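You operate a simulated robot arm through the tools that you are given. There is no shell and no other tool. Be economical: measure what you need, move in short steps, check, and stop when the job is done.

You run a simulated robot arm. Do the job below in one go: nothing can be reset, and whatever is moved stays where it is left.

## Task
Swap the wrong ticket on cart 26 for the one with its number.
Fine: the wrong one goes in the free slot of the ticket block; sign to HOLD; brake on.

The check looks at the end state, three seconds after you hand in, the way a careful person would. Anything else that was tipped, shoved, dropped, spilled or broken makes it a failure.

## Robot
A 7-joint arm with a two-finger parallel gripper on a trunk, on a base that drives. Base frame: it is fixed to the floor where the robot stands at the start and does not move with it; the origin is under the middle of the robot, x ahead of it, y to its left, z up. Lengths are in mm, angles in degrees, forces in N, time in s.
With the tool pointing down near the work surface it reaches from about 160 to 500 mm from the robot's upright axis, wherever it stands. Its first joint turns from -166.0 to 166.0 degrees. Places, roughly: black brake lever [500, 0, 600]; black sign knob [900, -300, 800]; cart 26 ticket holder [700, -100, 800]; green brake lever [2400, 1300, 500]; green sign knob [2000, 1000, 800]; grey brake lever [-500, 1400, 100]; middle slot of the ticket block [-700, 1600, 900]; red brake lever [2700, 2900, 100]; ticket [-750, 1500, 1000]. Payload 1.57 kg.
The TCP is the grasp point between the finger pads, 30 mm short of the fingertips. In the tool frame z runs along the fingers and y along their closing line. Largest opening 80 mm; finger width 17, thickness 12; the body of the gripper, 40 by 82 mm, starts 80 mm behind the TCP.
Orientation is that of the tool frame in the base frame, as a unit quaternion [w, x, y, z]. With the fingers straight down and closing along the base's y, the tool's x points along the base's -x, its y along +y and its z along -z.

## Interface
- The arm moves only by the tool move_arm. Its argument "motion" is a list of rows, each an object of numbers (a shift or turn left out is 0, a gripper value left out holds the last): "fingers": the finger opening in mm, from 0 to 80; "tx", "ty", "tz": the shift along the tool's x, y, z in mm; "ax", "ay", "az": the turn, a rotation vector about the tool's x, y, z in degrees. In form: [{"fingers": .., "tx": .., "ty": .., "tz": .., "ax": .., "ay": .., "az": ..}, ...]. A call has 1 to 12 rows; each row is the pose to reach, as a shift and turn from the pose commanded when the call began, along the tool's axes at that moment. Rows are played at 5 a second. More than 50 mm and 8.6 degrees between two rows, or a gripper value outside its range, and nothing of the call is played. Where a pose cannot be reached the arm comes as near as it can. A force on the tool above 40 N (or 10 N above the force at the start of the call, whichever is more), or a blocked arm, ends the call early, and 0.2 s more pass. Each finger travels about 72 mm/s and halts on what it meets, pressing with about 35 N; the grip force reading is that of the motor and also rises with nothing between the fingers. The clock runs only during rows and for 0.2 s after the last one: add rows that repeat a pose to give the fingers time. It gives the time, the measured TCP pose, the force on the tool (base axes), the opening and the grip force at its end, in the units of the frame above (readings bear some noise), with the torque about the TCP (base axes, N m) and any sound that the robot's microphone picked up, and new pictures: "pictures" is both (left out), scene, wrist or none.
- Cameras (640 x 400 px; columns grow to the right, rows downward): "scene" is now at [5.4, 118.2, 1401.6]; the picture's right is [-0.28, -0.96, 0.00], its down [-0.56, 0.16, -0.81] and it looks along [0.78, -0.23, -0.58] (base axes); focal length 252 px, centre (320, 200). "wrist" rides on the gripper at [72, -7, -122] in the tool frame; the picture's right is [0.09, 1.00, 0.00], its down [-0.84, 0.08, -0.54] and it looks along [-0.54, 0.05, 0.84] (tool axes); focal length 238 px, centre (320, 200). There is no depth. A picture from a camera that has moved, and an enlarged one, comes with that camera's place and axes in the base frame and with its lens. The place of the scene camera against the robot may be out by one fixed shift of up to 18 mm in any direction.
- lift_body(by): slides the trunk up (or, below 0, down) by that many mm; the arm and the scene camera ride with it, the base frame stays. It gives what a move gives, with no picture.
- roll_base(legs): drives the robot by 1 to 6 legs, each [ahead, left, turn to the left] in mm, mm and degrees, along the robot's own axes; the way and the turn of a leg run together, so that a leg with both is an arc; at most 1500 mm and 180 degrees a leg. The arm and the cameras ride along, it lands a little off, and it stops where it bumps. It gives what a move gives, and a new picture of the scene camera.
- aim_head(pan, tilt): turns the head with the scene camera to pan (to the left, within 86 degrees either way) and tilt (down, from -29 to 69), counted from straight ahead of the robot. It gives what a move gives, and a new picture of the scene camera.
- zoom(camera, box): a new picture of the part [left, top, right, bottom] of that camera's present view, enlarged. It takes no simulated time.
- finish_job(): hands the job in; it is judged then, once.

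Work in short steps. Places have to be worked out from the pictures, the camera data and where the tool is seen: move nearer, look again, correct. Check each grasp and each placing, and mend what went wrong. You have 120 turns and 260 pictures in all, those below and enlarged ones among them. Open the gripper and draw the arm clear of the work before you hand the job in, unless the task says otherwise; then end with one line.

The tools are called after "Request:" by a JSON object that holds its "method" and its "body". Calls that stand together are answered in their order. move_arm: Moves the arm, as the interface text tells. Its arguments: {"type":"object","properties":{"motion":{"type":"array","items":{"type":"object","properties":{"fingers":{"type":"number"},"tx":{"type":"number"},"ty":{"type":"number"},"tz":{"type":"number"},"ax":{"type":"number"},"ay":{"type":"number"},"az":{"type":"number"}}}},"pictures":{"type":"string","enum":["both","scene","wrist","none"]}},"required":["motion"]} The other tools are called the same way: lift_body (by) slides the trunk up or down; roll_base (legs) drives the base; aim_head (pan, tilt) turns the head that bears the scene camera; zoom (camera, box) takes an enlarged picture of a part of a camera's view; finish_job () hands the job in.

At the start:

```text
clock: 0.0
tcp_pos: [373.1, -176.1, 1107.1]
ee_rot: [-0.001, 0.0, 1.0, 0.0]
wrist_force: [-0.5, -0.4, 0.1]
wrist_torque: [-0.03, 0.01, -0.04]
opening: 80.0
gripper_force: 0.0
trunk travel left (down, up): [-50.0, 65.0]
robot x, y, heading: [-1.1, -3.2, 0.1]
head pan, tilt: [-16.3, 35.6]
```

scene: 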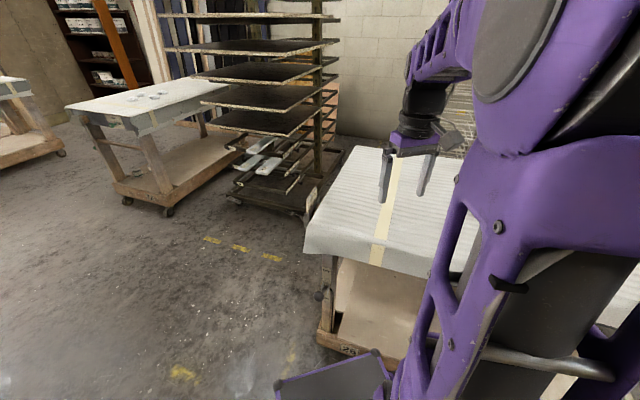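
wrist: 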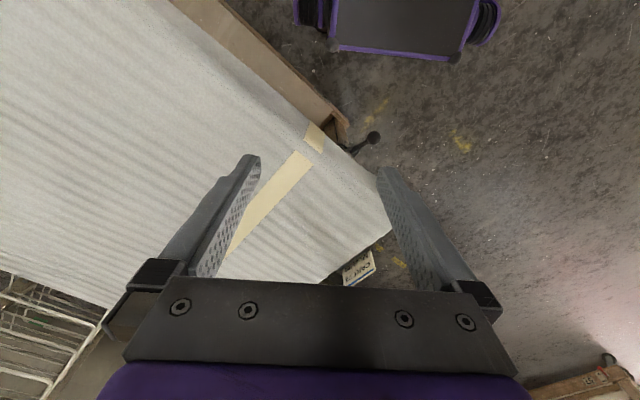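

The nearest cart in front carries a plate that looks like 26. I'll zoom in on it and on the wrist view to find the brake, ticket holder and sign.

Request:
{"method": "zoom", "body": {"camera": "scene", "box": [260, 120, 520, 390]}}

Request:
{"method": "zoom", "body": {"camera": "wrist", "box": [260, 100, 460, 300]}}

Request:
{"method": "aim_head", "body": {"pan": 20, "tilt": 35}}

Request:
{"method": "aim_head", "body": {"pan": 80, "tilt": 25}}

```text
1.48 times, centred on (390, 255) of scene
camera zoom: at [5.4, 118.2, 1401.6], right [-0.28, -0.96, 0.0], down [-0.56, 0.16, -0.81], along [0.78, -0.23, -0.58], focal length 374 px, centre (216, 118)
```

zoom: 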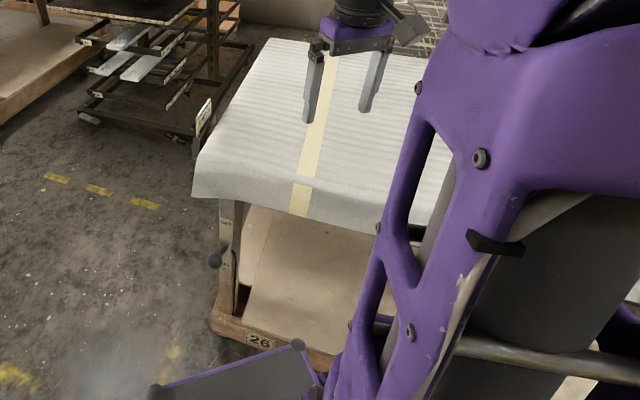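

```text
2.00 times, centred on (360, 200) of wrist
camera zoom: at [299.4, -182.6, 1229.8], right [-0.09, 1.0, 0.0], down [0.84, 0.08, 0.54], along [0.54, 0.05, -0.84], focal length 477 px, centre (240, 200)
```

zoom: 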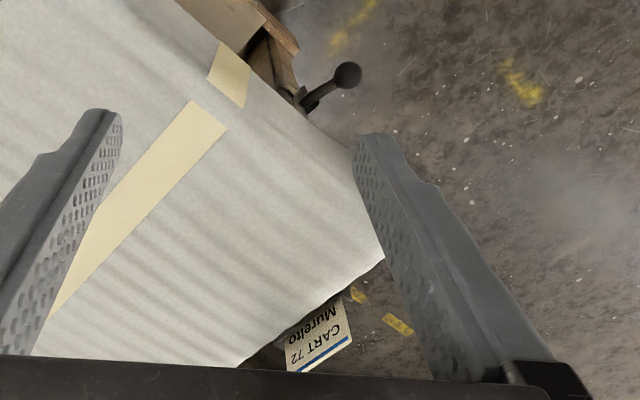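

```text
clock: 1.0
tcp_pos: [372.6, -176.1, 1105.7]
ee_rot: [-0.002, 0.001, 1.0, 0.002]
wrist_force: [0.4, 0.3, -0.9]
wrist_torque: [0.0, -0.01, -0.01]
opening: 80.0
gripper_force: 0.0
trunk travel left (down, up): [-50.0, 65.0]
robot x, y, heading: [-0.7, 1.7, -0.1]
head pan, tilt: [20.0, 35.0]
camera scene: at [8.6, 156.1, 1403.6], right [0.15, -0.99, 0.0], down [-0.56, -0.08, -0.83], along [0.82, 0.12, -0.56], focal length 252 px, centre (320, 200)
```

scene: 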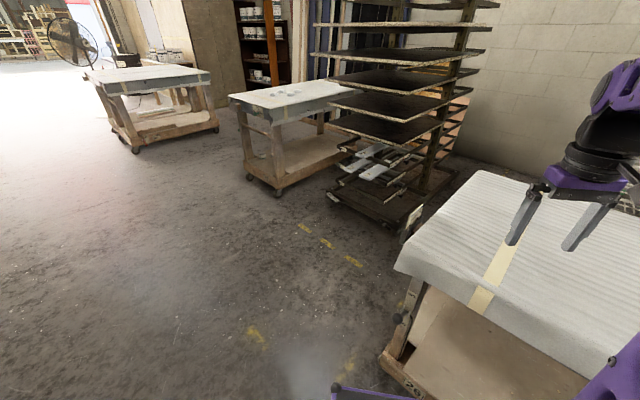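

```text
clock: 2.3
tcp_pos: [372.1, -176.6, 1106.2]
ee_rot: [-0.002, 0.0, 1.0, 0.001]
wrist_force: [0.2, 0.2, 0.6]
wrist_torque: [0.01, 0.01, 0.01]
opening: 79.8
gripper_force: 0.1
trunk travel left (down, up): [-50.0, 65.0]
robot x, y, heading: [-0.5, -3.1, -0.1]
head pan, tilt: [80.0, 25.0]
camera scene: at [11.0, 162.0, 1416.3], right [0.21, -0.98, 0.0], down [-0.43, -0.09, -0.9], along [0.88, 0.19, -0.44], focal length 252 px, centre (320, 200)
```

scene: 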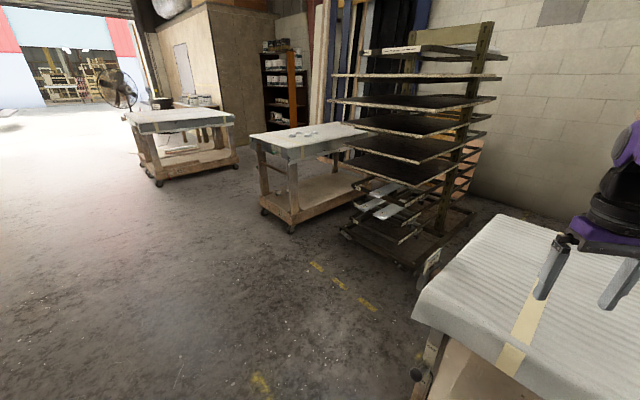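

The head is still turning when the picture is taken. I'll look again at the same aim.

Request:
{"method": "aim_head", "body": {"pan": 80, "tilt": 25}}

Request:
{"method": "aim_head", "body": {"pan": 86, "tilt": 25}}

```text
clock: 2.9
tcp_pos: [373.2, -176.0, 1107.1]
ee_rot: [-0.002, 0.0, 1.0, 0.001]
wrist_force: [-0.1, -0.6, 0.6]
wrist_torque: [-0.02, 0.02, 0.02]
opening: 80.1
gripper_force: 0.1
trunk travel left (down, up): [-50.0, 65.0]
robot x, y, heading: [0.7, -0.8, -0.2]
head pan, tilt: [80.0, 25.0]
camera scene: at [11.0, 162.1, 1416.6], right [0.21, -0.98, 0.0], down [-0.43, -0.09, -0.9], along [0.88, 0.19, -0.44], focal length 252 px, centre (320, 200)
```

scene: 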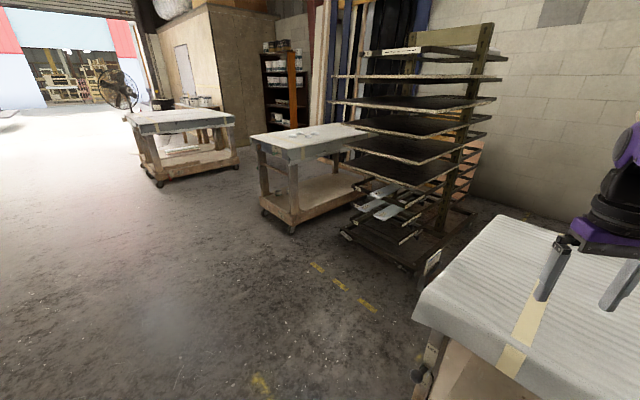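

```text
clock: 3.6
tcp_pos: [372.2, -176.3, 1106.6]
ee_rot: [-0.002, 0.0, 1.0, 0.001]
wrist_force: [-0.1, -0.5, 0.5]
wrist_torque: [-0.01, 0.01, -0.02]
opening: 79.8
gripper_force: 0.1
trunk travel left (down, up): [-50.0, 65.0]
robot x, y, heading: [5.9, -2.4, 0.0]
head pan, tilt: [85.9, 25.0]
camera scene: at [11.0, 162.2, 1416.9], right [0.21, -0.98, 0.0], down [-0.43, -0.09, -0.9], along [0.88, 0.19, -0.44], focal length 252 px, centre (320, 200)
```

scene: 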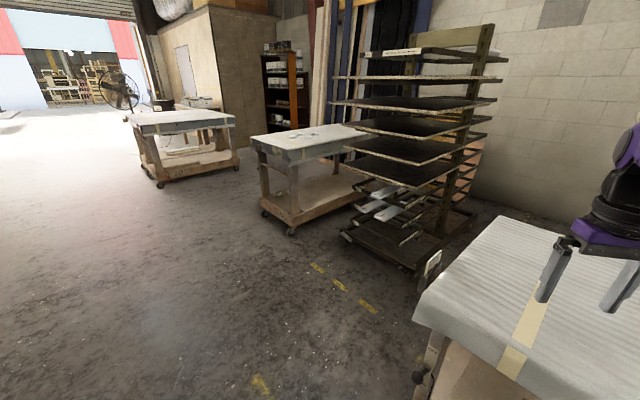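

The head won't turn further left than about 12°, so I'll use the base instead. I'm driving left to see the left side of cart 26, where the ticket holder is.

Request:
{"method": "roll_base", "body": {"legs": [[-50, 500, 0]]}}

Request:
{"method": "aim_head", "body": {"pan": -35, "tilt": 35}}

```text
clock: 8.9
tcp_pos: [322.6, 322.3, 1105.8]
ee_rot: [-0.002, 0.0, 1.0, 0.001]
wrist_force: [-0.6, 0.7, 0.2]
wrist_torque: [0.01, 0.0, -0.02]
opening: 80.0
gripper_force: 0.1
trunk travel left (down, up): [-50.0, 65.0]
robot x, y, heading: [-50.9, 499.8, -0.1]
head pan, tilt: [85.9, 25.0]
camera scene: at [-39.6, 661.4, 1418.4], right [0.22, -0.97, 0.0], down [-0.41, -0.09, -0.91], along [0.88, 0.2, -0.42], focal length 252 px, centre (320, 200)
```

scene: 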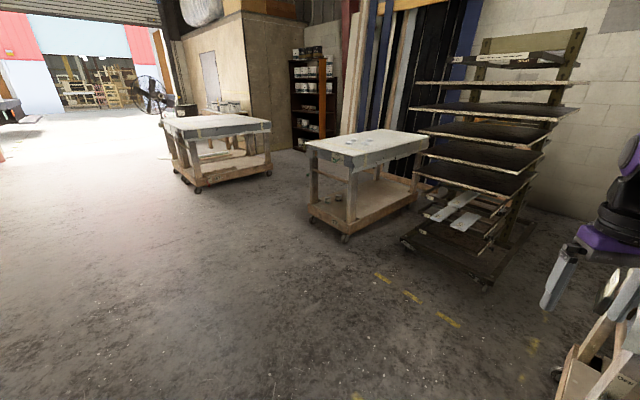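

```text
clock: 10.9
tcp_pos: [323.5, 321.6, 1105.9]
ee_rot: [-0.002, -0.001, 1.0, 0.001]
wrist_force: [-0.2, -0.4, 0.0]
wrist_torque: [-0.02, 0.0, 0.02]
opening: 80.1
gripper_force: 0.0
trunk travel left (down, up): [-50.0, 65.0]
robot x, y, heading: [-50.7, 500.1, 0.0]
head pan, tilt: [-35.0, 35.0]
camera scene: at [-57.1, 590.4, 1402.5], right [-0.57, -0.82, 0.0], down [-0.47, 0.33, -0.82], along [0.67, -0.47, -0.57], focal length 252 px, centre (320, 200)
```

scene: 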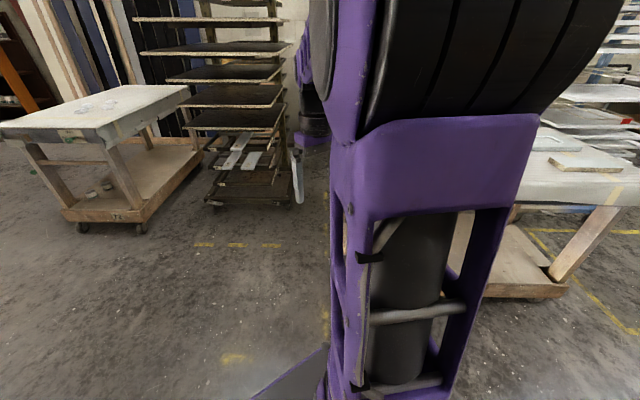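

The arm blocks the head's view on this side. I'll turn the base toward the cart, then tilt the wrist so its camera looks ahead.

Request:
{"method": "roll_base", "body": {"legs": [[0, 0, -40]]}}

Request:
{"method": "move_arm", "body": {"motion": [{"ay": -8}, {"ay": -16}, {"ay": -24}, {"ay": -30}, {"ay": -30}], "pictures": "both"}}

```text
clock: 13.2
tcp_pos: [121.7, 123.2, 1106.3]
ee_rot: [-0.001, 0.342, 0.94, 0.002]
wrist_force: [-0.4, -0.3, -0.7]
wrist_torque: [-0.01, 0.02, 0.01]
opening: 79.8
gripper_force: 0.1
trunk travel left (down, up): [-50.0, 65.0]
robot x, y, heading: [-51.9, 499.0, -40.2]
head pan, tilt: [-35.0, 35.0]
camera scene: at [4.7, 581.0, 1402.5], right [-0.97, -0.26, 0.0], down [-0.15, 0.55, -0.82], along [0.21, -0.79, -0.57], focal length 252 px, centre (320, 200)
```

scene: 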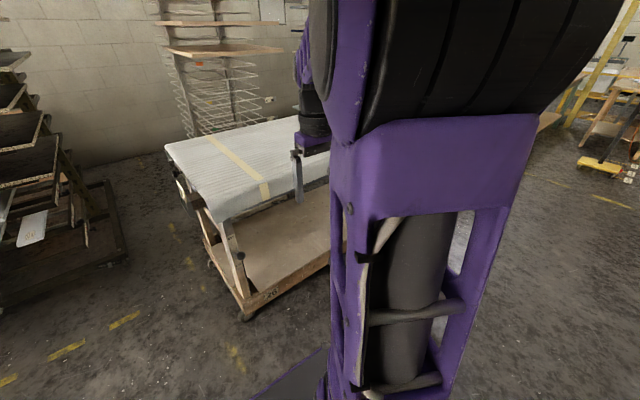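

```text
clock: 14.4
tcp_pos: [120.6, 122.2, 1095.0]
ee_rot: [0.232, 0.335, 0.91, -0.078]
wrist_force: [-0.6, 0.5, 0.4]
wrist_torque: [-0.01, 0.04, -0.03]
opening: 79.8
gripper_force: 0.0
trunk travel left (down, up): [-50.0, 65.0]
robot x, y, heading: [-50.9, 498.0, -40.1]
head pan, tilt: [-35.0, 35.0]
camera scene: at [2.3, 579.6, 1404.8], right [-0.97, -0.23, 0.0], down [-0.13, 0.54, -0.83], along [0.19, -0.81, -0.55], focal length 252 px, centre (320, 200)
camera wrist: at [22.8, 194.4, 1168.0], right [0.58, 0.81, -0.03], down [0.41, -0.26, 0.88], along [0.71, -0.52, -0.48], focal length 238 px, centre (320, 200)
```

scene: 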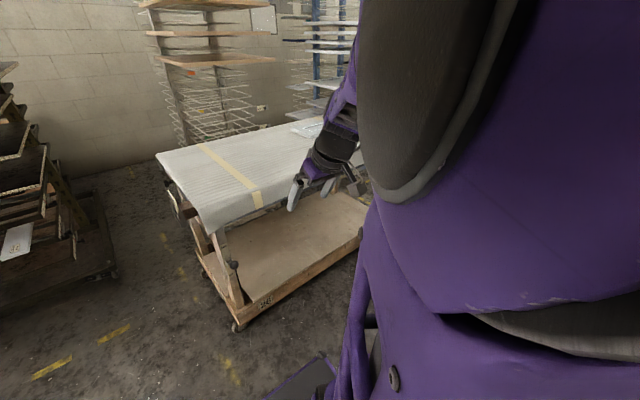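
wrist: 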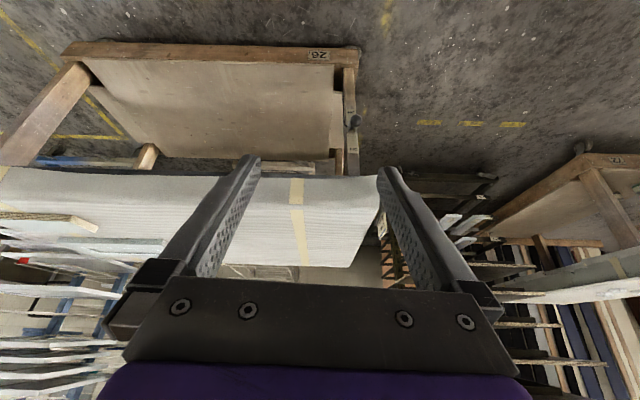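

Now I can see the cart's left end. Zooming in on its holder, lever and any sign.

Request:
{"method": "zoom", "body": {"camera": "scene", "box": [140, 130, 280, 340]}}

Request:
{"method": "zoom", "body": {"camera": "wrist", "box": [320, 90, 400, 280]}}

```text
1.90 times, centred on (210, 235) of scene
camera zoom: at [2.3, 579.6, 1404.8], right [-0.97, -0.23, 0.0], down [-0.13, 0.54, -0.83], along [0.19, -0.81, -0.55], focal length 481 px, centre (530, 133)
```

zoom: 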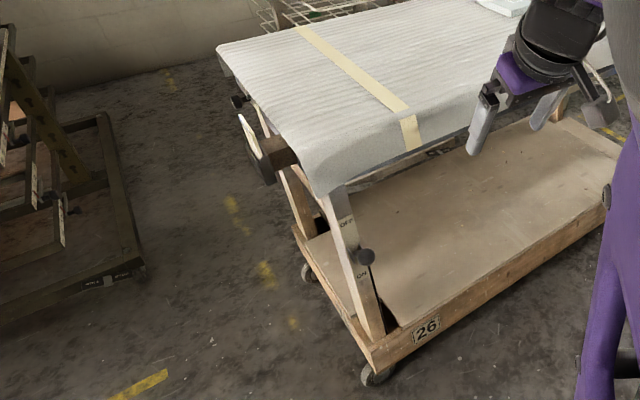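

```text
2.11 times, centred on (360, 185) of wrist
camera zoom: at [22.8, 194.4, 1168.0], right [0.58, 0.81, -0.03], down [0.41, -0.26, 0.88], along [0.71, -0.52, -0.48], focal length 502 px, centre (236, 232)
```

zoom: 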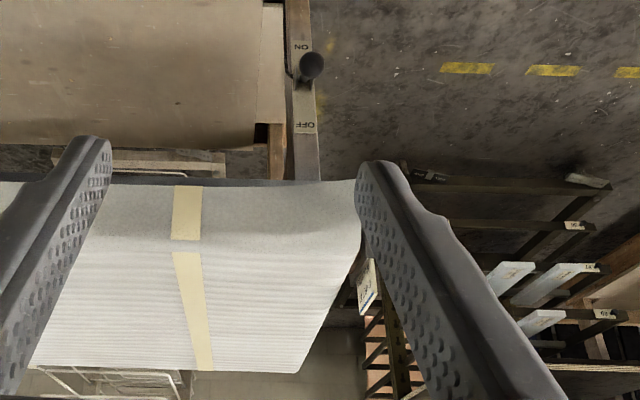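

The holder (bar on the left end), the sign knob behind it, and the brake lever (OFF above, ON below, on the front-left leg) are all on the cart's left side. I'll drive round to face that side.

Request:
{"method": "roll_base", "body": {"legs": [[472, 370, 0], [0, 0, -30]]}}

Request:
{"method": "move_arm", "body": {"motion": [{}], "pictures": "wrist"}}

```text
clock: 20.0
tcp_pos: [511.1, 62.0, 1098.3]
ee_rot: [0.207, 0.556, 0.794, -0.137]
wrist_force: [-0.5, -0.1, -0.3]
wrist_torque: [-0.03, 0.02, 0.0]
opening: 80.1
gripper_force: 0.0
trunk travel left (down, up): [-50.0, 65.0]
robot x, y, heading: [549.1, 473.9, -70.1]
head pan, tilt: [-35.0, 35.0]
camera scene: at [634.8, 524.2, 1408.1], right [-0.96, 0.29, 0.0], down [0.15, 0.5, -0.85], along [-0.25, -0.82, -0.52], focal length 252 px, centre (320, 200)
```

scene: 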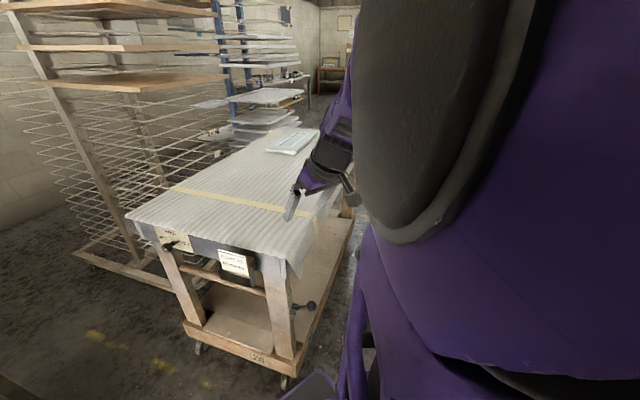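

```text
clock: 20.4
tcp_pos: [512.6, 62.6, 1095.4]
ee_rot: [0.206, 0.557, 0.793, -0.137]
wrist_force: [-0.5, 0.4, -0.1]
wrist_torque: [-0.02, -0.01, 0.0]
opening: 79.8
gripper_force: 0.0
trunk travel left (down, up): [-50.0, 65.0]
robot x, y, heading: [547.2, 476.0, -70.0]
head pan, tilt: [-35.0, 35.0]
camera wrist: at [461.7, 174.5, 1169.7], right [0.91, 0.42, -0.03], down [0.22, -0.42, 0.88], along [0.35, -0.8, -0.48], focal length 238 px, centre (320, 200)
```

wrist: 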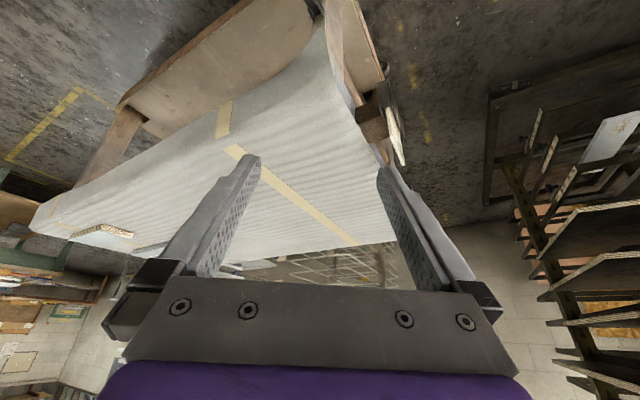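

Good view. Zooming in on the end face for the details.

Request:
{"method": "zoom", "body": {"camera": "scene", "box": [120, 200, 340, 390]}}

Request:
{"method": "zoom", "body": {"camera": "scene", "box": [150, 220, 270, 295]}}

Request:
{"method": "zoom", "body": {"camera": "scene", "box": [245, 260, 345, 330]}}

```text
2.11 times, centred on (230, 295) of scene
camera zoom: at [635.6, 524.0, 1407.6], right [-0.96, 0.29, 0.0], down [0.15, 0.5, -0.85], along [-0.24, -0.82, -0.53], focal length 532 px, centre (510, 0)
```

zoom: 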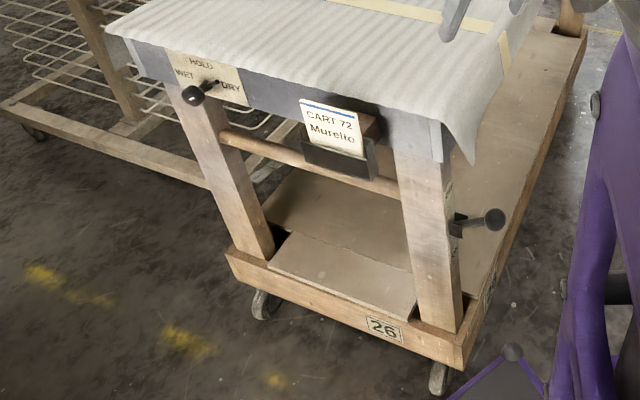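

```text
5.33 times, centred on (210, 258) of scene
camera zoom: at [635.6, 524.0, 1407.6], right [-0.96, 0.29, 0.0], down [0.15, 0.5, -0.85], along [-0.24, -0.82, -0.53], focal length 1347 px, centre (907, -107)
```

zoom: 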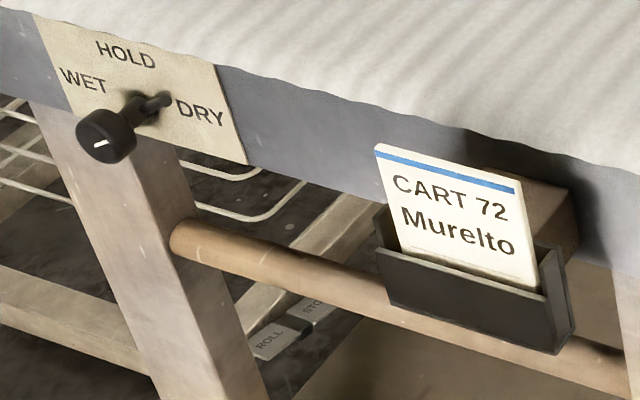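

```text
5.71 times, centred on (295, 295) of scene
camera zoom: at [635.6, 524.0, 1407.6], right [-0.96, 0.29, 0.0], down [0.15, 0.5, -0.85], along [-0.24, -0.82, -0.53], focal length 1443 px, centre (463, -343)
```

zoom: 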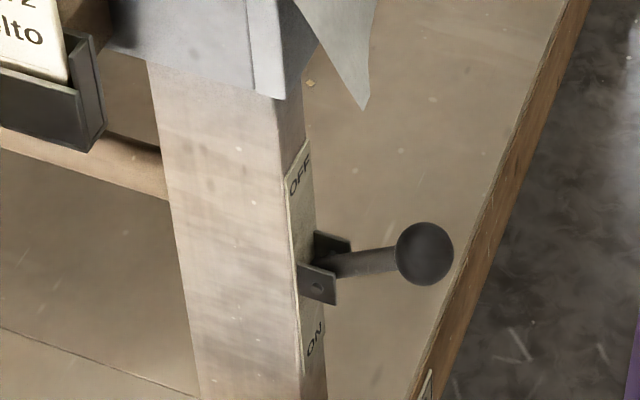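

I see the CART 72 ticket in a pocket near (730,-120,820), the sign (WET / HOLD / DRY) near (919,-281), and the lever on the front leg. The end face normal is roughly (0.65,0.76), so I'll drive to stand squarely in front of it.

Request:
{"method": "roll_base", "body": {"legs": [[385, 341, 0], [0, 0, -60]]}}

Request:
{"method": "move_arm", "body": {"motion": [{}], "pictures": "wrist"}}

```text
clock: 22.6
tcp_pos: [706.4, -44.8, 1094.8]
ee_rot: [0.205, 0.556, 0.794, -0.135]
wrist_force: [0.3, 0.2, -0.7]
wrist_torque: [0.0, -0.02, 0.02]
opening: 79.9
gripper_force: 0.0
trunk travel left (down, up): [-50.0, 65.0]
robot x, y, heading: [738.7, 370.4, -69.9]
head pan, tilt: [-35.0, 35.0]
stopped in leg 1: the robot was blocked; the commanded pose is now the measured one
camera scene: at [830.9, 417.7, 1406.2], right [-0.96, 0.27, 0.0], down [0.14, 0.52, -0.84], along [-0.23, -0.81, -0.54], focal length 252 px, centre (320, 200)
```

scene: 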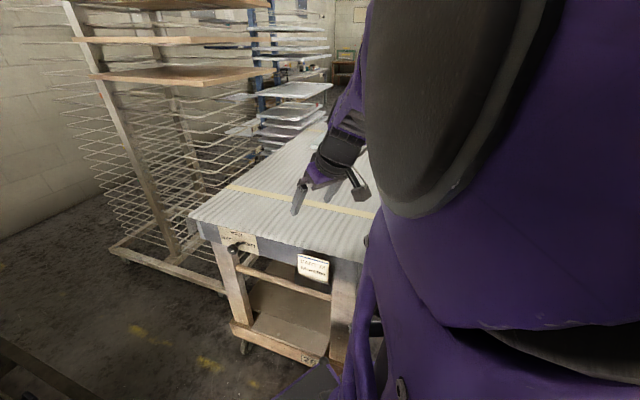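

```text
clock: 23.0
tcp_pos: [704.8, -44.6, 1094.0]
ee_rot: [0.205, 0.558, 0.793, -0.134]
wrist_force: [0.0, 0.2, 0.4]
wrist_torque: [-0.04, -0.01, 0.01]
opening: 80.2
gripper_force: 0.0
trunk travel left (down, up): [-50.0, 65.0]
robot x, y, heading: [741.0, 367.6, -69.7]
head pan, tilt: [-35.0, 35.0]
camera wrist: at [656.0, 67.5, 1168.5], right [0.91, 0.42, -0.03], down [0.23, -0.43, 0.88], along [0.35, -0.8, -0.48], focal length 238 px, centre (320, 200)
```

wrist: 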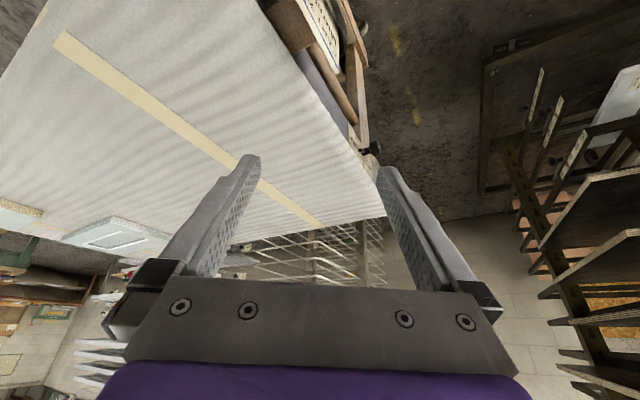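

The base was blocked, so I'll check whether the cart moved and what was hit.

Request:
{"method": "zoom", "body": {"camera": "scene", "box": [200, 210, 360, 310]}}

Request:
{"method": "aim_head", "body": {"pan": -35, "tilt": 65}}

Request:
{"method": "aim_head", "body": {"pan": 10, "tilt": 65}}

```text
4.00 times, centred on (280, 260) of scene
camera zoom: at [830.8, 417.8, 1406.1], right [-0.96, 0.27, 0.0], down [0.14, 0.52, -0.84], along [-0.23, -0.81, -0.54], focal length 1010 px, centre (480, -40)
```

zoom: 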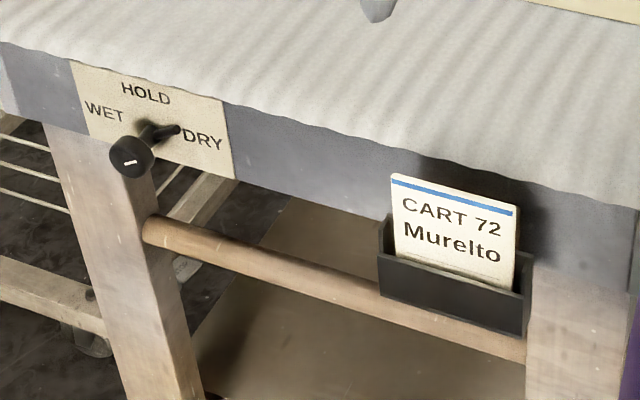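

```text
clock: 23.9
tcp_pos: [705.8, -43.3, 1095.6]
ee_rot: [0.205, 0.557, 0.793, -0.135]
wrist_force: [0.2, -0.8, 0.3]
wrist_torque: [0.02, 0.0, 0.02]
opening: 79.9
gripper_force: 0.1
trunk travel left (down, up): [-50.0, 65.0]
robot x, y, heading: [744.4, 370.7, -69.6]
head pan, tilt: [-35.0, 65.0]
camera scene: at [830.9, 418.0, 1405.5], right [-0.96, 0.27, 0.0], down [0.15, 0.53, -0.84], along [-0.22, -0.81, -0.54], focal length 252 px, centre (320, 200)
```

scene: 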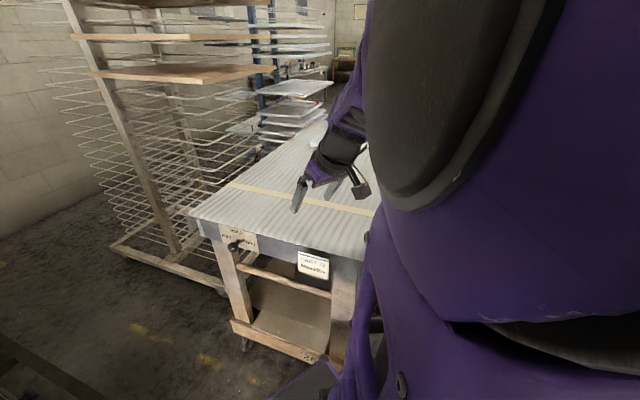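

```text
clock: 25.1
tcp_pos: [706.3, -44.6, 1094.5]
ee_rot: [0.204, 0.556, 0.795, -0.131]
wrist_force: [-1.2, -0.1, -0.2]
wrist_torque: [-0.03, -0.01, -0.02]
opening: 80.1
gripper_force: 0.0
trunk travel left (down, up): [-50.0, 65.0]
robot x, y, heading: [743.5, 372.5, -69.8]
head pan, tilt: [10.0, 65.0]
camera scene: at [834.0, 417.5, 1404.5], right [-0.97, 0.23, 0.0], down [0.13, 0.54, -0.83], along [-0.19, -0.81, -0.55], focal length 252 px, centre (320, 200)
```

scene: 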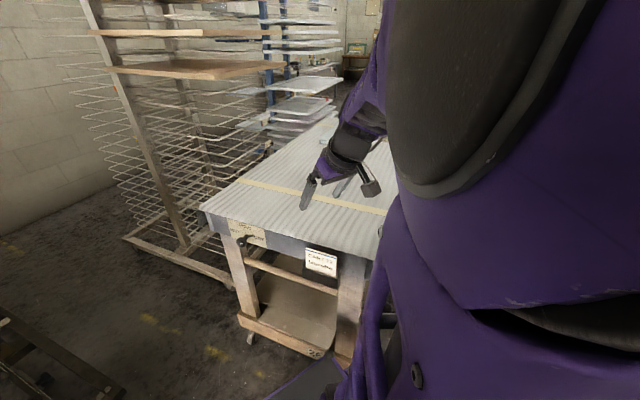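

The cart looks in place; the base probably touched its lower shelf. I'll back off a little, then turn to face the end squarely.

Request:
{"method": "roll_base", "body": {"legs": [[-120, 0, 0], [0, 0, -55]]}}

Request:
{"method": "move_arm", "body": {"motion": [{}], "pictures": "wrist"}}

```text
clock: 28.8
tcp_pos: [344.3, 270.4, 1093.0]
ee_rot: [0.121, 0.858, 0.453, -0.21]
wrist_force: [0.2, -0.1, 0.0]
wrist_torque: [0.01, 0.02, -0.03]
opening: 79.9
gripper_force: 0.0
trunk travel left (down, up): [-50.0, 65.0]
robot x, y, heading: [705.8, 478.2, -123.9]
head pan, tilt: [10.0, 65.0]
camera scene: at [797.3, 446.4, 1404.2], right [-0.38, 0.92, 0.0], down [0.51, 0.21, -0.83], along [-0.77, -0.32, -0.56], focal length 252 px, centre (320, 200)
```

scene: 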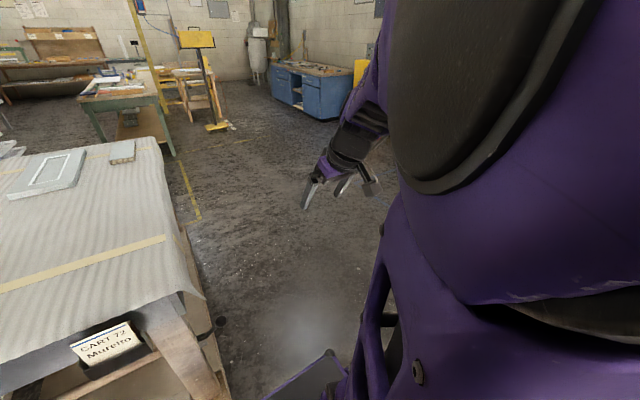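

```text
clock: 29.2
tcp_pos: [345.9, 269.7, 1091.6]
ee_rot: [0.122, 0.858, 0.454, -0.207]
wrist_force: [0.5, -0.4, 1.1]
wrist_torque: [0.0, 0.0, -0.01]
opening: 80.0
gripper_force: 0.0
trunk travel left (down, up): [-50.0, 65.0]
robot x, y, heading: [701.3, 478.8, -123.9]
head pan, tilt: [10.0, 65.0]
camera wrist: at [405.1, 374.2, 1165.6], right [0.87, -0.49, -0.02], down [-0.22, -0.44, 0.87], along [-0.44, -0.75, -0.49], focal length 238 px, centre (320, 200)
```

wrist: 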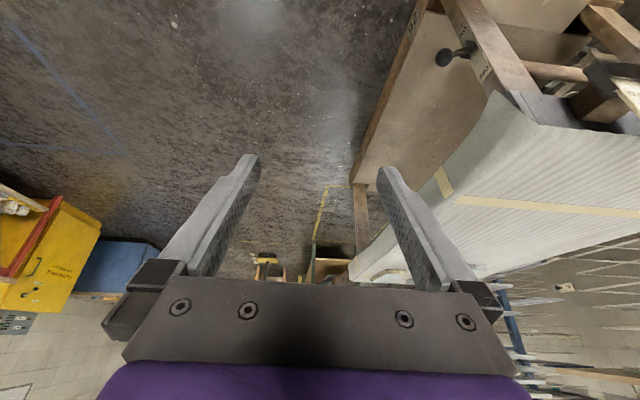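

Now facing past the end. I'll zoom on the ticket for another ray and swing left toward the end after that.

Request:
{"method": "zoom", "body": {"camera": "scene", "box": [0, 280, 240, 400]}}

Request:
{"method": "zoom", "body": {"camera": "wrist", "box": [420, 0, 640, 140]}}

```text
2.67 times, centred on (120, 340) of scene
camera zoom: at [797.8, 445.7, 1403.5], right [-0.39, 0.92, 0.0], down [0.52, 0.22, -0.83], along [-0.76, -0.32, -0.56], focal length 673 px, centre (853, -173)
```

zoom: 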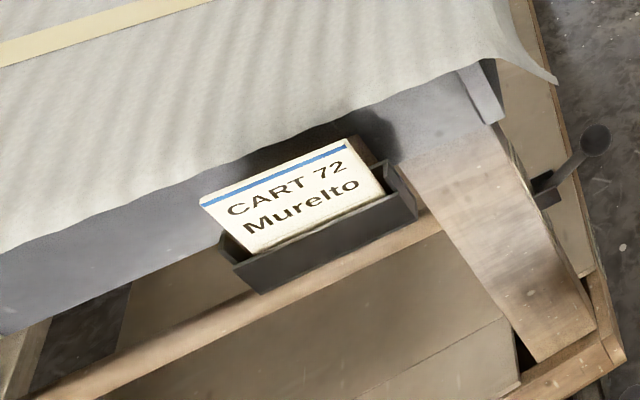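

```text
2.86 times, centred on (530, 70) of wrist
camera zoom: at [405.1, 374.2, 1165.6], right [0.87, -0.49, -0.02], down [-0.22, -0.44, 0.87], along [-0.44, -0.75, -0.49], focal length 681 px, centre (-280, 571)
```

zoom: 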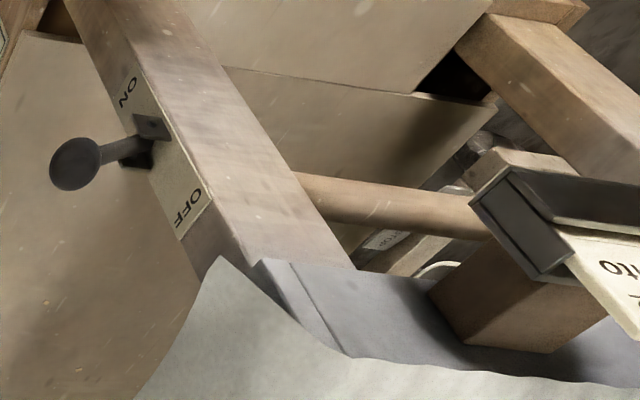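

From the wrist and head rays together, the ticket meets the pocket at about (680..740, -42..-82, 817), and the end-face normal is about (0.57,0.82). I'll shift left so the ticket is straight ahead.

Request:
{"method": "roll_base", "body": {"legs": [[10, 290, 0]]}}

Request:
{"method": "move_arm", "body": {"motion": [{}], "pictures": "wrist"}}

```text
clock: 32.5
tcp_pos: [578.6, 100.6, 1091.3]
ee_rot: [0.121, 0.859, 0.452, -0.208]
wrist_force: [-0.7, -0.2, 0.5]
wrist_torque: [0.01, 0.01, 0.0]
opening: 80.3
gripper_force: 0.1
trunk travel left (down, up): [-50.0, 65.0]
robot x, y, heading: [933.5, 309.6, -124.3]
head pan, tilt: [10.0, 65.0]
camera scene: at [1031.8, 275.7, 1402.8], right [-0.38, 0.92, 0.0], down [0.53, 0.22, -0.82], along [-0.76, -0.32, -0.57], focal length 252 px, centre (320, 200)
```

scene: 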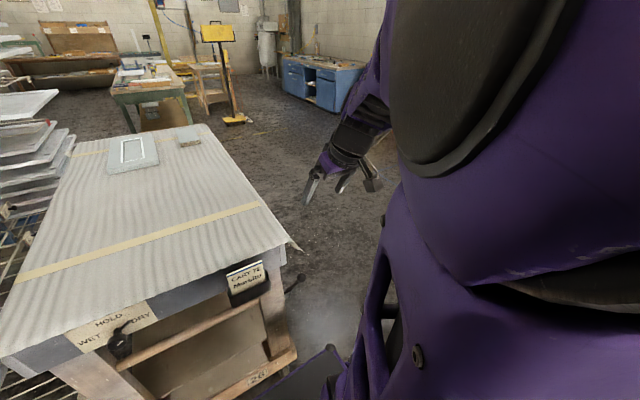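

```text
clock: 33.0
tcp_pos: [579.3, 100.2, 1089.6]
ee_rot: [0.121, 0.859, 0.452, -0.206]
wrist_force: [-0.1, 0.1, 0.2]
wrist_torque: [0.02, 0.02, 0.02]
opening: 80.0
gripper_force: 0.1
trunk travel left (down, up): [-50.0, 65.0]
robot x, y, heading: [934.7, 316.3, -124.1]
head pan, tilt: [10.0, 65.0]
camera wrist: at [638.5, 204.3, 1164.3], right [0.87, -0.49, -0.02], down [-0.23, -0.44, 0.87], along [-0.44, -0.75, -0.49], focal length 238 px, centre (320, 200)
```

wrist: 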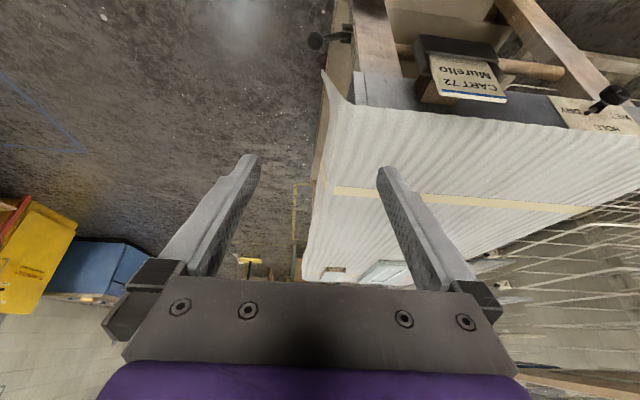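

Excellent view of both. Zooming for measurements.

Request:
{"method": "zoom", "body": {"camera": "wrist", "box": [380, 20, 540, 120]}}

Request:
{"method": "zoom", "body": {"camera": "wrist", "box": [540, 60, 640, 140]}}

Request:
{"method": "zoom", "body": {"camera": "scene", "box": [60, 250, 300, 400]}}

```text
4.00 times, centred on (460, 70) of wrist
camera zoom: at [638.5, 204.3, 1164.3], right [0.87, -0.49, -0.02], down [-0.23, -0.44, 0.87], along [-0.44, -0.75, -0.49], focal length 953 px, centre (-240, 720)
```

zoom: 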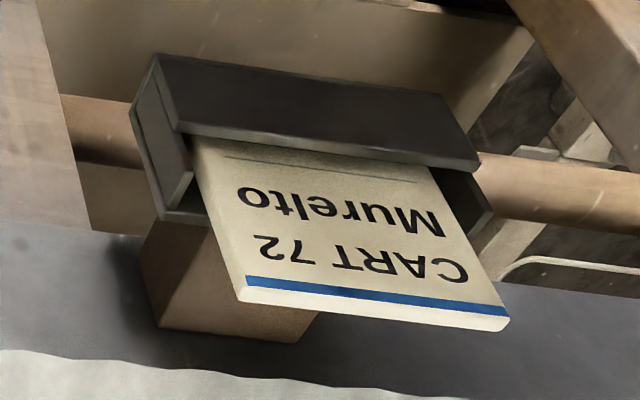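

```text
5.00 times, centred on (590, 100) of wrist
camera zoom: at [638.5, 204.3, 1164.3], right [0.87, -0.49, -0.02], down [-0.23, -0.44, 0.87], along [-0.44, -0.75, -0.49], focal length 1192 px, centre (-1030, 700)
```

zoom: 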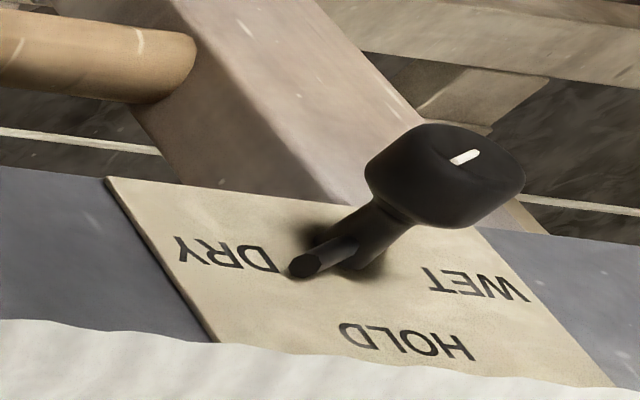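

```text
2.67 times, centred on (180, 325) of scene
camera zoom: at [1032.4, 274.9, 1402.2], right [-0.39, 0.92, 0.0], down [0.53, 0.23, -0.82], along [-0.75, -0.32, -0.58], focal length 673 px, centre (693, -133)
```

zoom: 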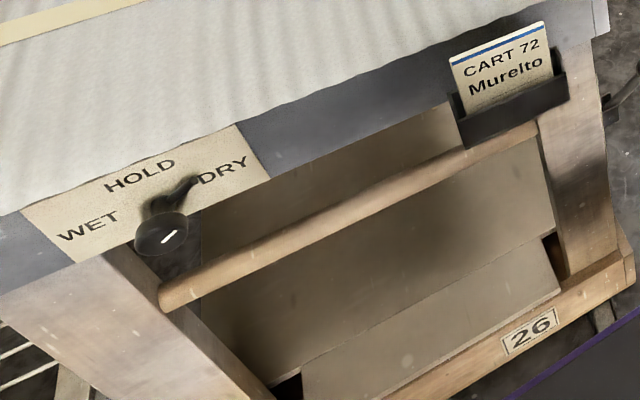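

Triangulated ticket top edge: (670,-38,890) to (746,-95,890), standing about 70 mm above the pocket lip. I'll level the tool to vertical first.

Request:
{"method": "move_arm", "body": {"motion": [{"ay": 8}, {"ay": 16}, {"ay": 24}, {"ay": 30}, {"ay": 30}], "pictures": "none"}}

Request:
{"method": "move_arm", "body": {"motion": [{"az": -8, "ty": 20}, {"az": -16, "ty": 40}, {"az": -24, "ty": 60}, {"az": -32, "ty": 80}, {"az": -40, "ty": 100}, {"az": -48, "ty": 120}, {"az": -56, "ty": 140}, {"az": -64, "ty": 160}, {"az": -72, "ty": 180}, {"az": -80, "ty": 190}, {"az": -87, "ty": 200}, {"az": -87, "ty": 200}], "pictures": "both"}}

```text
clock: 34.1
tcp_pos: [579.8, 100.9, 1091.5]
ee_rot: [0.0, 0.884, 0.467, 0.022]
wrist_force: [0.0, -0.1, -0.1]
wrist_torque: [-0.01, 0.0, -0.01]
opening: 80.0
gripper_force: 0.0
trunk travel left (down, up): [-50.0, 65.0]
robot x, y, heading: [939.8, 309.6, -124.0]
head pan, tilt: [10.0, 65.0]
```

```text
clock: 36.8
tcp_pos: [744.1, -11.2, 1094.1]
ee_rot: [0.015, 0.318, 0.948, 0.015]
wrist_force: [0.2, -0.6, 0.0]
wrist_torque: [-0.01, -0.02, 0.02]
opening: 80.1
gripper_force: 0.1
trunk travel left (down, up): [-50.0, 65.0]
robot x, y, heading: [933.4, 308.4, -124.2]
head pan, tilt: [10.0, 65.0]
camera scene: at [1079.9, 262.8, 1359.9], right [-0.81, 0.58, 0.0], down [0.54, 0.75, -0.38], along [-0.22, -0.31, -0.92], focal length 252 px, centre (320, 200)
camera wrist: at [677.5, 23.9, 1215.1], right [0.53, 0.85, 0.04], down [0.69, -0.45, 0.56], along [0.49, -0.27, -0.83], focal length 238 px, centre (320, 200)
```

scene: 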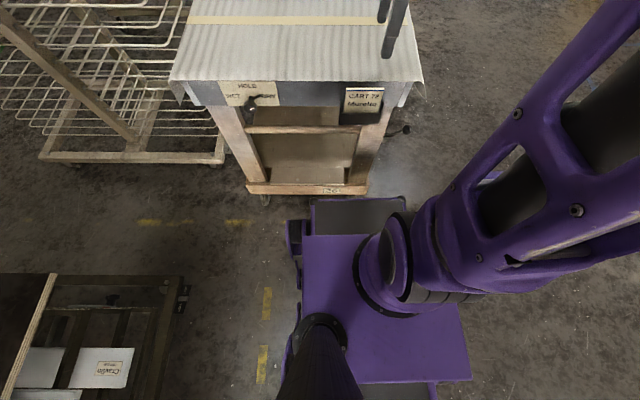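
wrist: 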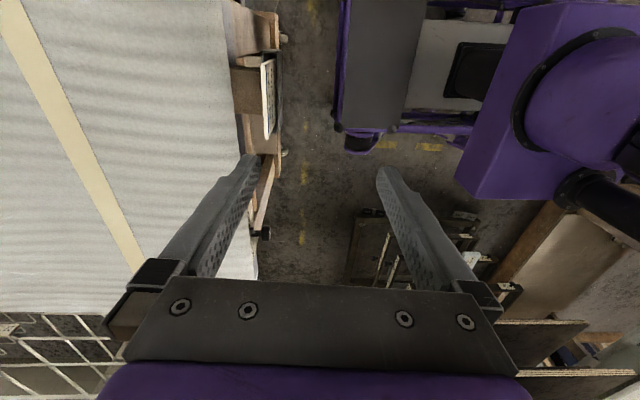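

The head is free again now that the arm moved. Zooming on the wrist view to refine the ticket's location edge-on.

Request:
{"method": "zoom", "body": {"camera": "wrist", "box": [220, 30, 320, 150]}}

Request:
{"method": "zoom", "body": {"camera": "scene", "box": [210, 60, 430, 160]}}

```text
3.33 times, centred on (270, 90) of wrist
camera zoom: at [677.5, 23.9, 1215.1], right [0.53, 0.85, 0.04], down [0.69, -0.45, 0.56], along [0.49, -0.27, -0.83], focal length 794 px, centre (487, 567)
```

zoom: 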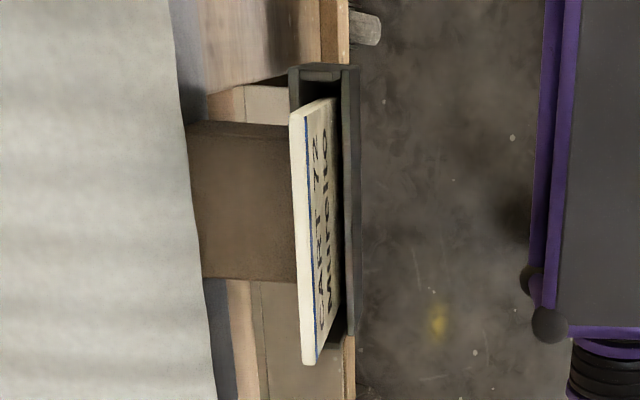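

```text
2.91 times, centred on (320, 110) of scene
camera zoom: at [1079.9, 262.8, 1359.9], right [-0.81, 0.58, 0.0], down [0.54, 0.75, -0.38], along [-0.22, -0.31, -0.92], focal length 734 px, centre (320, 462)
```

zoom: 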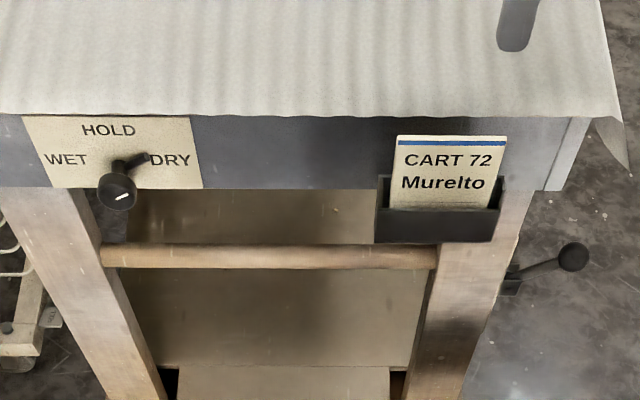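

Refined ticket top: centre (706,-64,892), bearing of its normal ~54°, gap to the cloth behind ~36 mm. I'll move over it with a narrowed opening and stop above for a check.

Request:
{"method": "move_arm", "body": {"motion": [{"ty": -35, "fingers": 34}, {"tx": 2, "ty": -73}, {"tx": 2, "ty": -73, "tz": 45}, {"tx": 2, "ty": -73, "tz": 90}, {"tx": 2, "ty": -73, "tz": 130}, {"tx": 2, "ty": -73, "tz": 130}], "pictures": "both"}}

```text
clock: 38.1
tcp_pos: [702.1, -65.9, 962.0]
ee_rot: [0.015, 0.319, 0.947, 0.015]
wrist_force: [0.3, 1.8, 0.0]
wrist_torque: [0.0, 0.02, 0.0]
opening: 33.9
gripper_force: 0.1
trunk travel left (down, up): [-50.0, 65.0]
robot x, y, heading: [935.3, 310.9, -124.0]
head pan, tilt: [10.0, 65.0]
camera scene: at [1088.4, 254.1, 1362.6], right [-0.91, 0.41, 0.0], down [0.37, 0.83, -0.42], along [-0.17, -0.39, -0.91], focal length 252 px, centre (320, 200)
camera wrist: at [636.1, -30.2, 1082.2], right [0.53, 0.85, 0.04], down [0.69, -0.46, 0.56], along [0.49, -0.27, -0.83], focal length 238 px, centre (320, 200)
```

scene: 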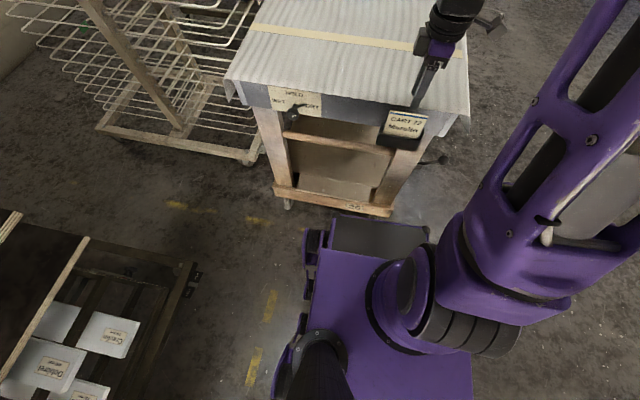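
wrist: 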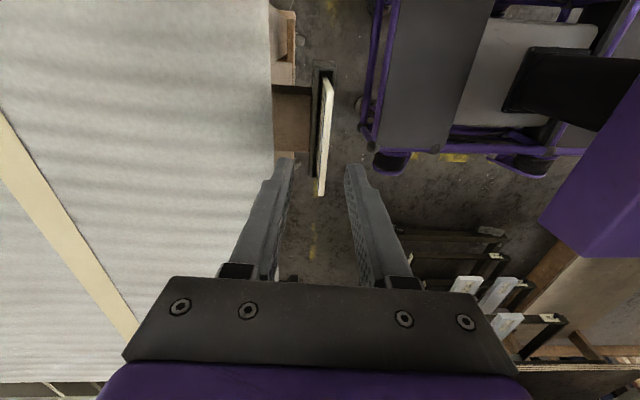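

The ticket lies within 3 mm of the centre of the fingers. I'll shift slightly and descend 87 mm so the fingers straddle it.

Request:
{"method": "move_arm", "body": {"motion": [{"ty": 2, "tz": 30}, {"ty": 2, "tz": 60}, {"ty": 1, "tz": 85}, {"ty": 1, "tz": 85}], "pictures": "both"}}

```text
clock: 39.1
tcp_pos: [705.9, -64.8, 877.6]
ee_rot: [0.014, 0.319, 0.948, 0.016]
wrist_force: [0.7, -0.4, 0.4]
wrist_torque: [-0.01, 0.01, 0.0]
opening: 34.3
gripper_force: 0.0
trunk travel left (down, up): [-50.0, 65.0]
robot x, y, heading: [937.6, 309.5, -124.4]
head pan, tilt: [10.0, 65.0]
camera scene: at [1088.4, 254.1, 1362.6], right [-0.91, 0.41, 0.0], down [0.37, 0.83, -0.42], along [-0.17, -0.39, -0.91], focal length 252 px, centre (320, 200)
camera wrist: at [639.7, -27.9, 997.7], right [0.53, 0.85, 0.04], down [0.69, -0.46, 0.56], along [0.49, -0.27, -0.83], focal length 238 px, centre (320, 200)
```

scene: 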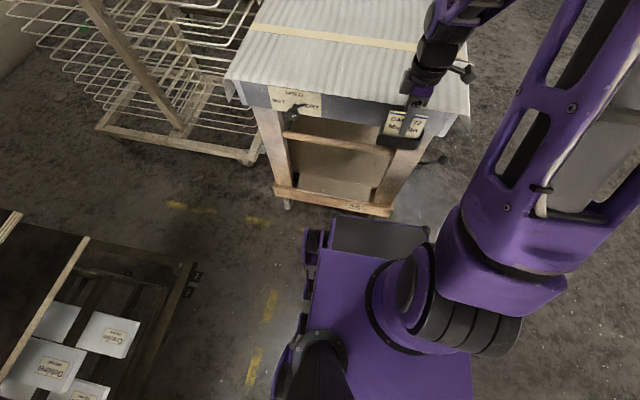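
wrist: 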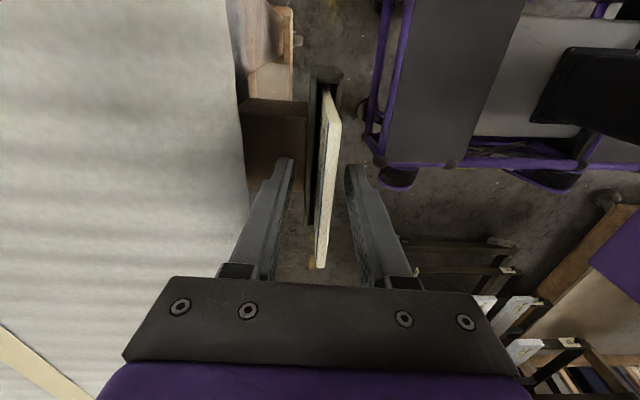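

The ticket is centred between the fingers. Closing on it.

Request:
{"method": "move_arm", "body": {"motion": [{"fingers": 0}, {"fingers": 0}, {"fingers": 0}, {"fingers": 0}], "pictures": "wrist"}}

```text
clock: 40.1
tcp_pos: [705.6, -65.2, 877.3]
ee_rot: [0.014, 0.319, 0.947, 0.014]
wrist_force: [-1.1, -2.3, -3.7]
wrist_torque: [0.02, 0.14, 0.4]
opening: 9.1
gripper_force: 27.6
trunk travel left (down, up): [-50.0, 65.0]
robot x, y, heading: [932.9, 310.4, -123.9]
head pan, tilt: [10.0, 65.0]
camera wrist: at [639.4, -28.6, 997.7], right [0.53, 0.85, 0.04], down [0.69, -0.45, 0.56], along [0.49, -0.27, -0.83], focal length 238 px, centre (320, 200)
```

wrist: 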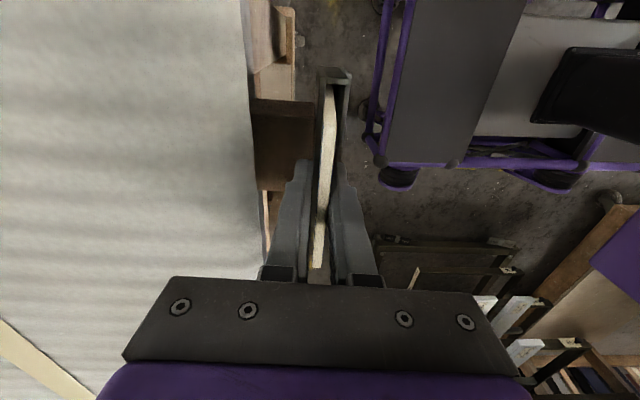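

Grip holds on a ~9 mm thick ticket. Lifting straight up (tool -z).

Request:
{"method": "move_arm", "body": {"motion": [{"tz": -25}, {"tz": -50}, {"tz": -80}, {"tz": -110}, {"tz": -140}, {"tz": -170}, {"tz": -200}, {"tz": -200}], "pictures": "both"}}

```text
clock: 42.0
tcp_pos: [699.8, -67.7, 1078.1]
ee_rot: [0.015, 0.318, 0.948, 0.016]
wrist_force: [-0.1, -0.5, -0.2]
wrist_torque: [-0.01, -0.01, -0.01]
opening: 5.3
gripper_force: 25.6
trunk travel left (down, up): [-50.0, 65.0]
robot x, y, heading: [935.4, 314.8, -123.9]
head pan, tilt: [10.0, 65.0]
camera scene: at [1088.5, 254.2, 1362.6], right [-0.91, 0.41, 0.0], down [0.37, 0.83, -0.42], along [-0.17, -0.39, -0.91], focal length 252 px, centre (320, 200)
camera wrist: at [632.9, -32.4, 1197.7], right [0.53, 0.85, 0.04], down [0.69, -0.46, 0.56], along [0.49, -0.27, -0.83], focal length 238 px, centre (320, 200)
```

scene: 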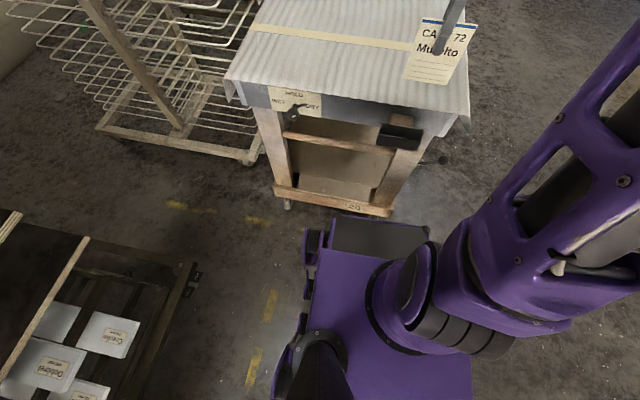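
wrist: 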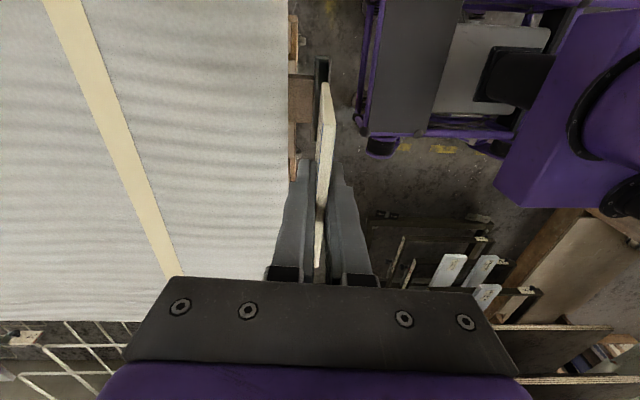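

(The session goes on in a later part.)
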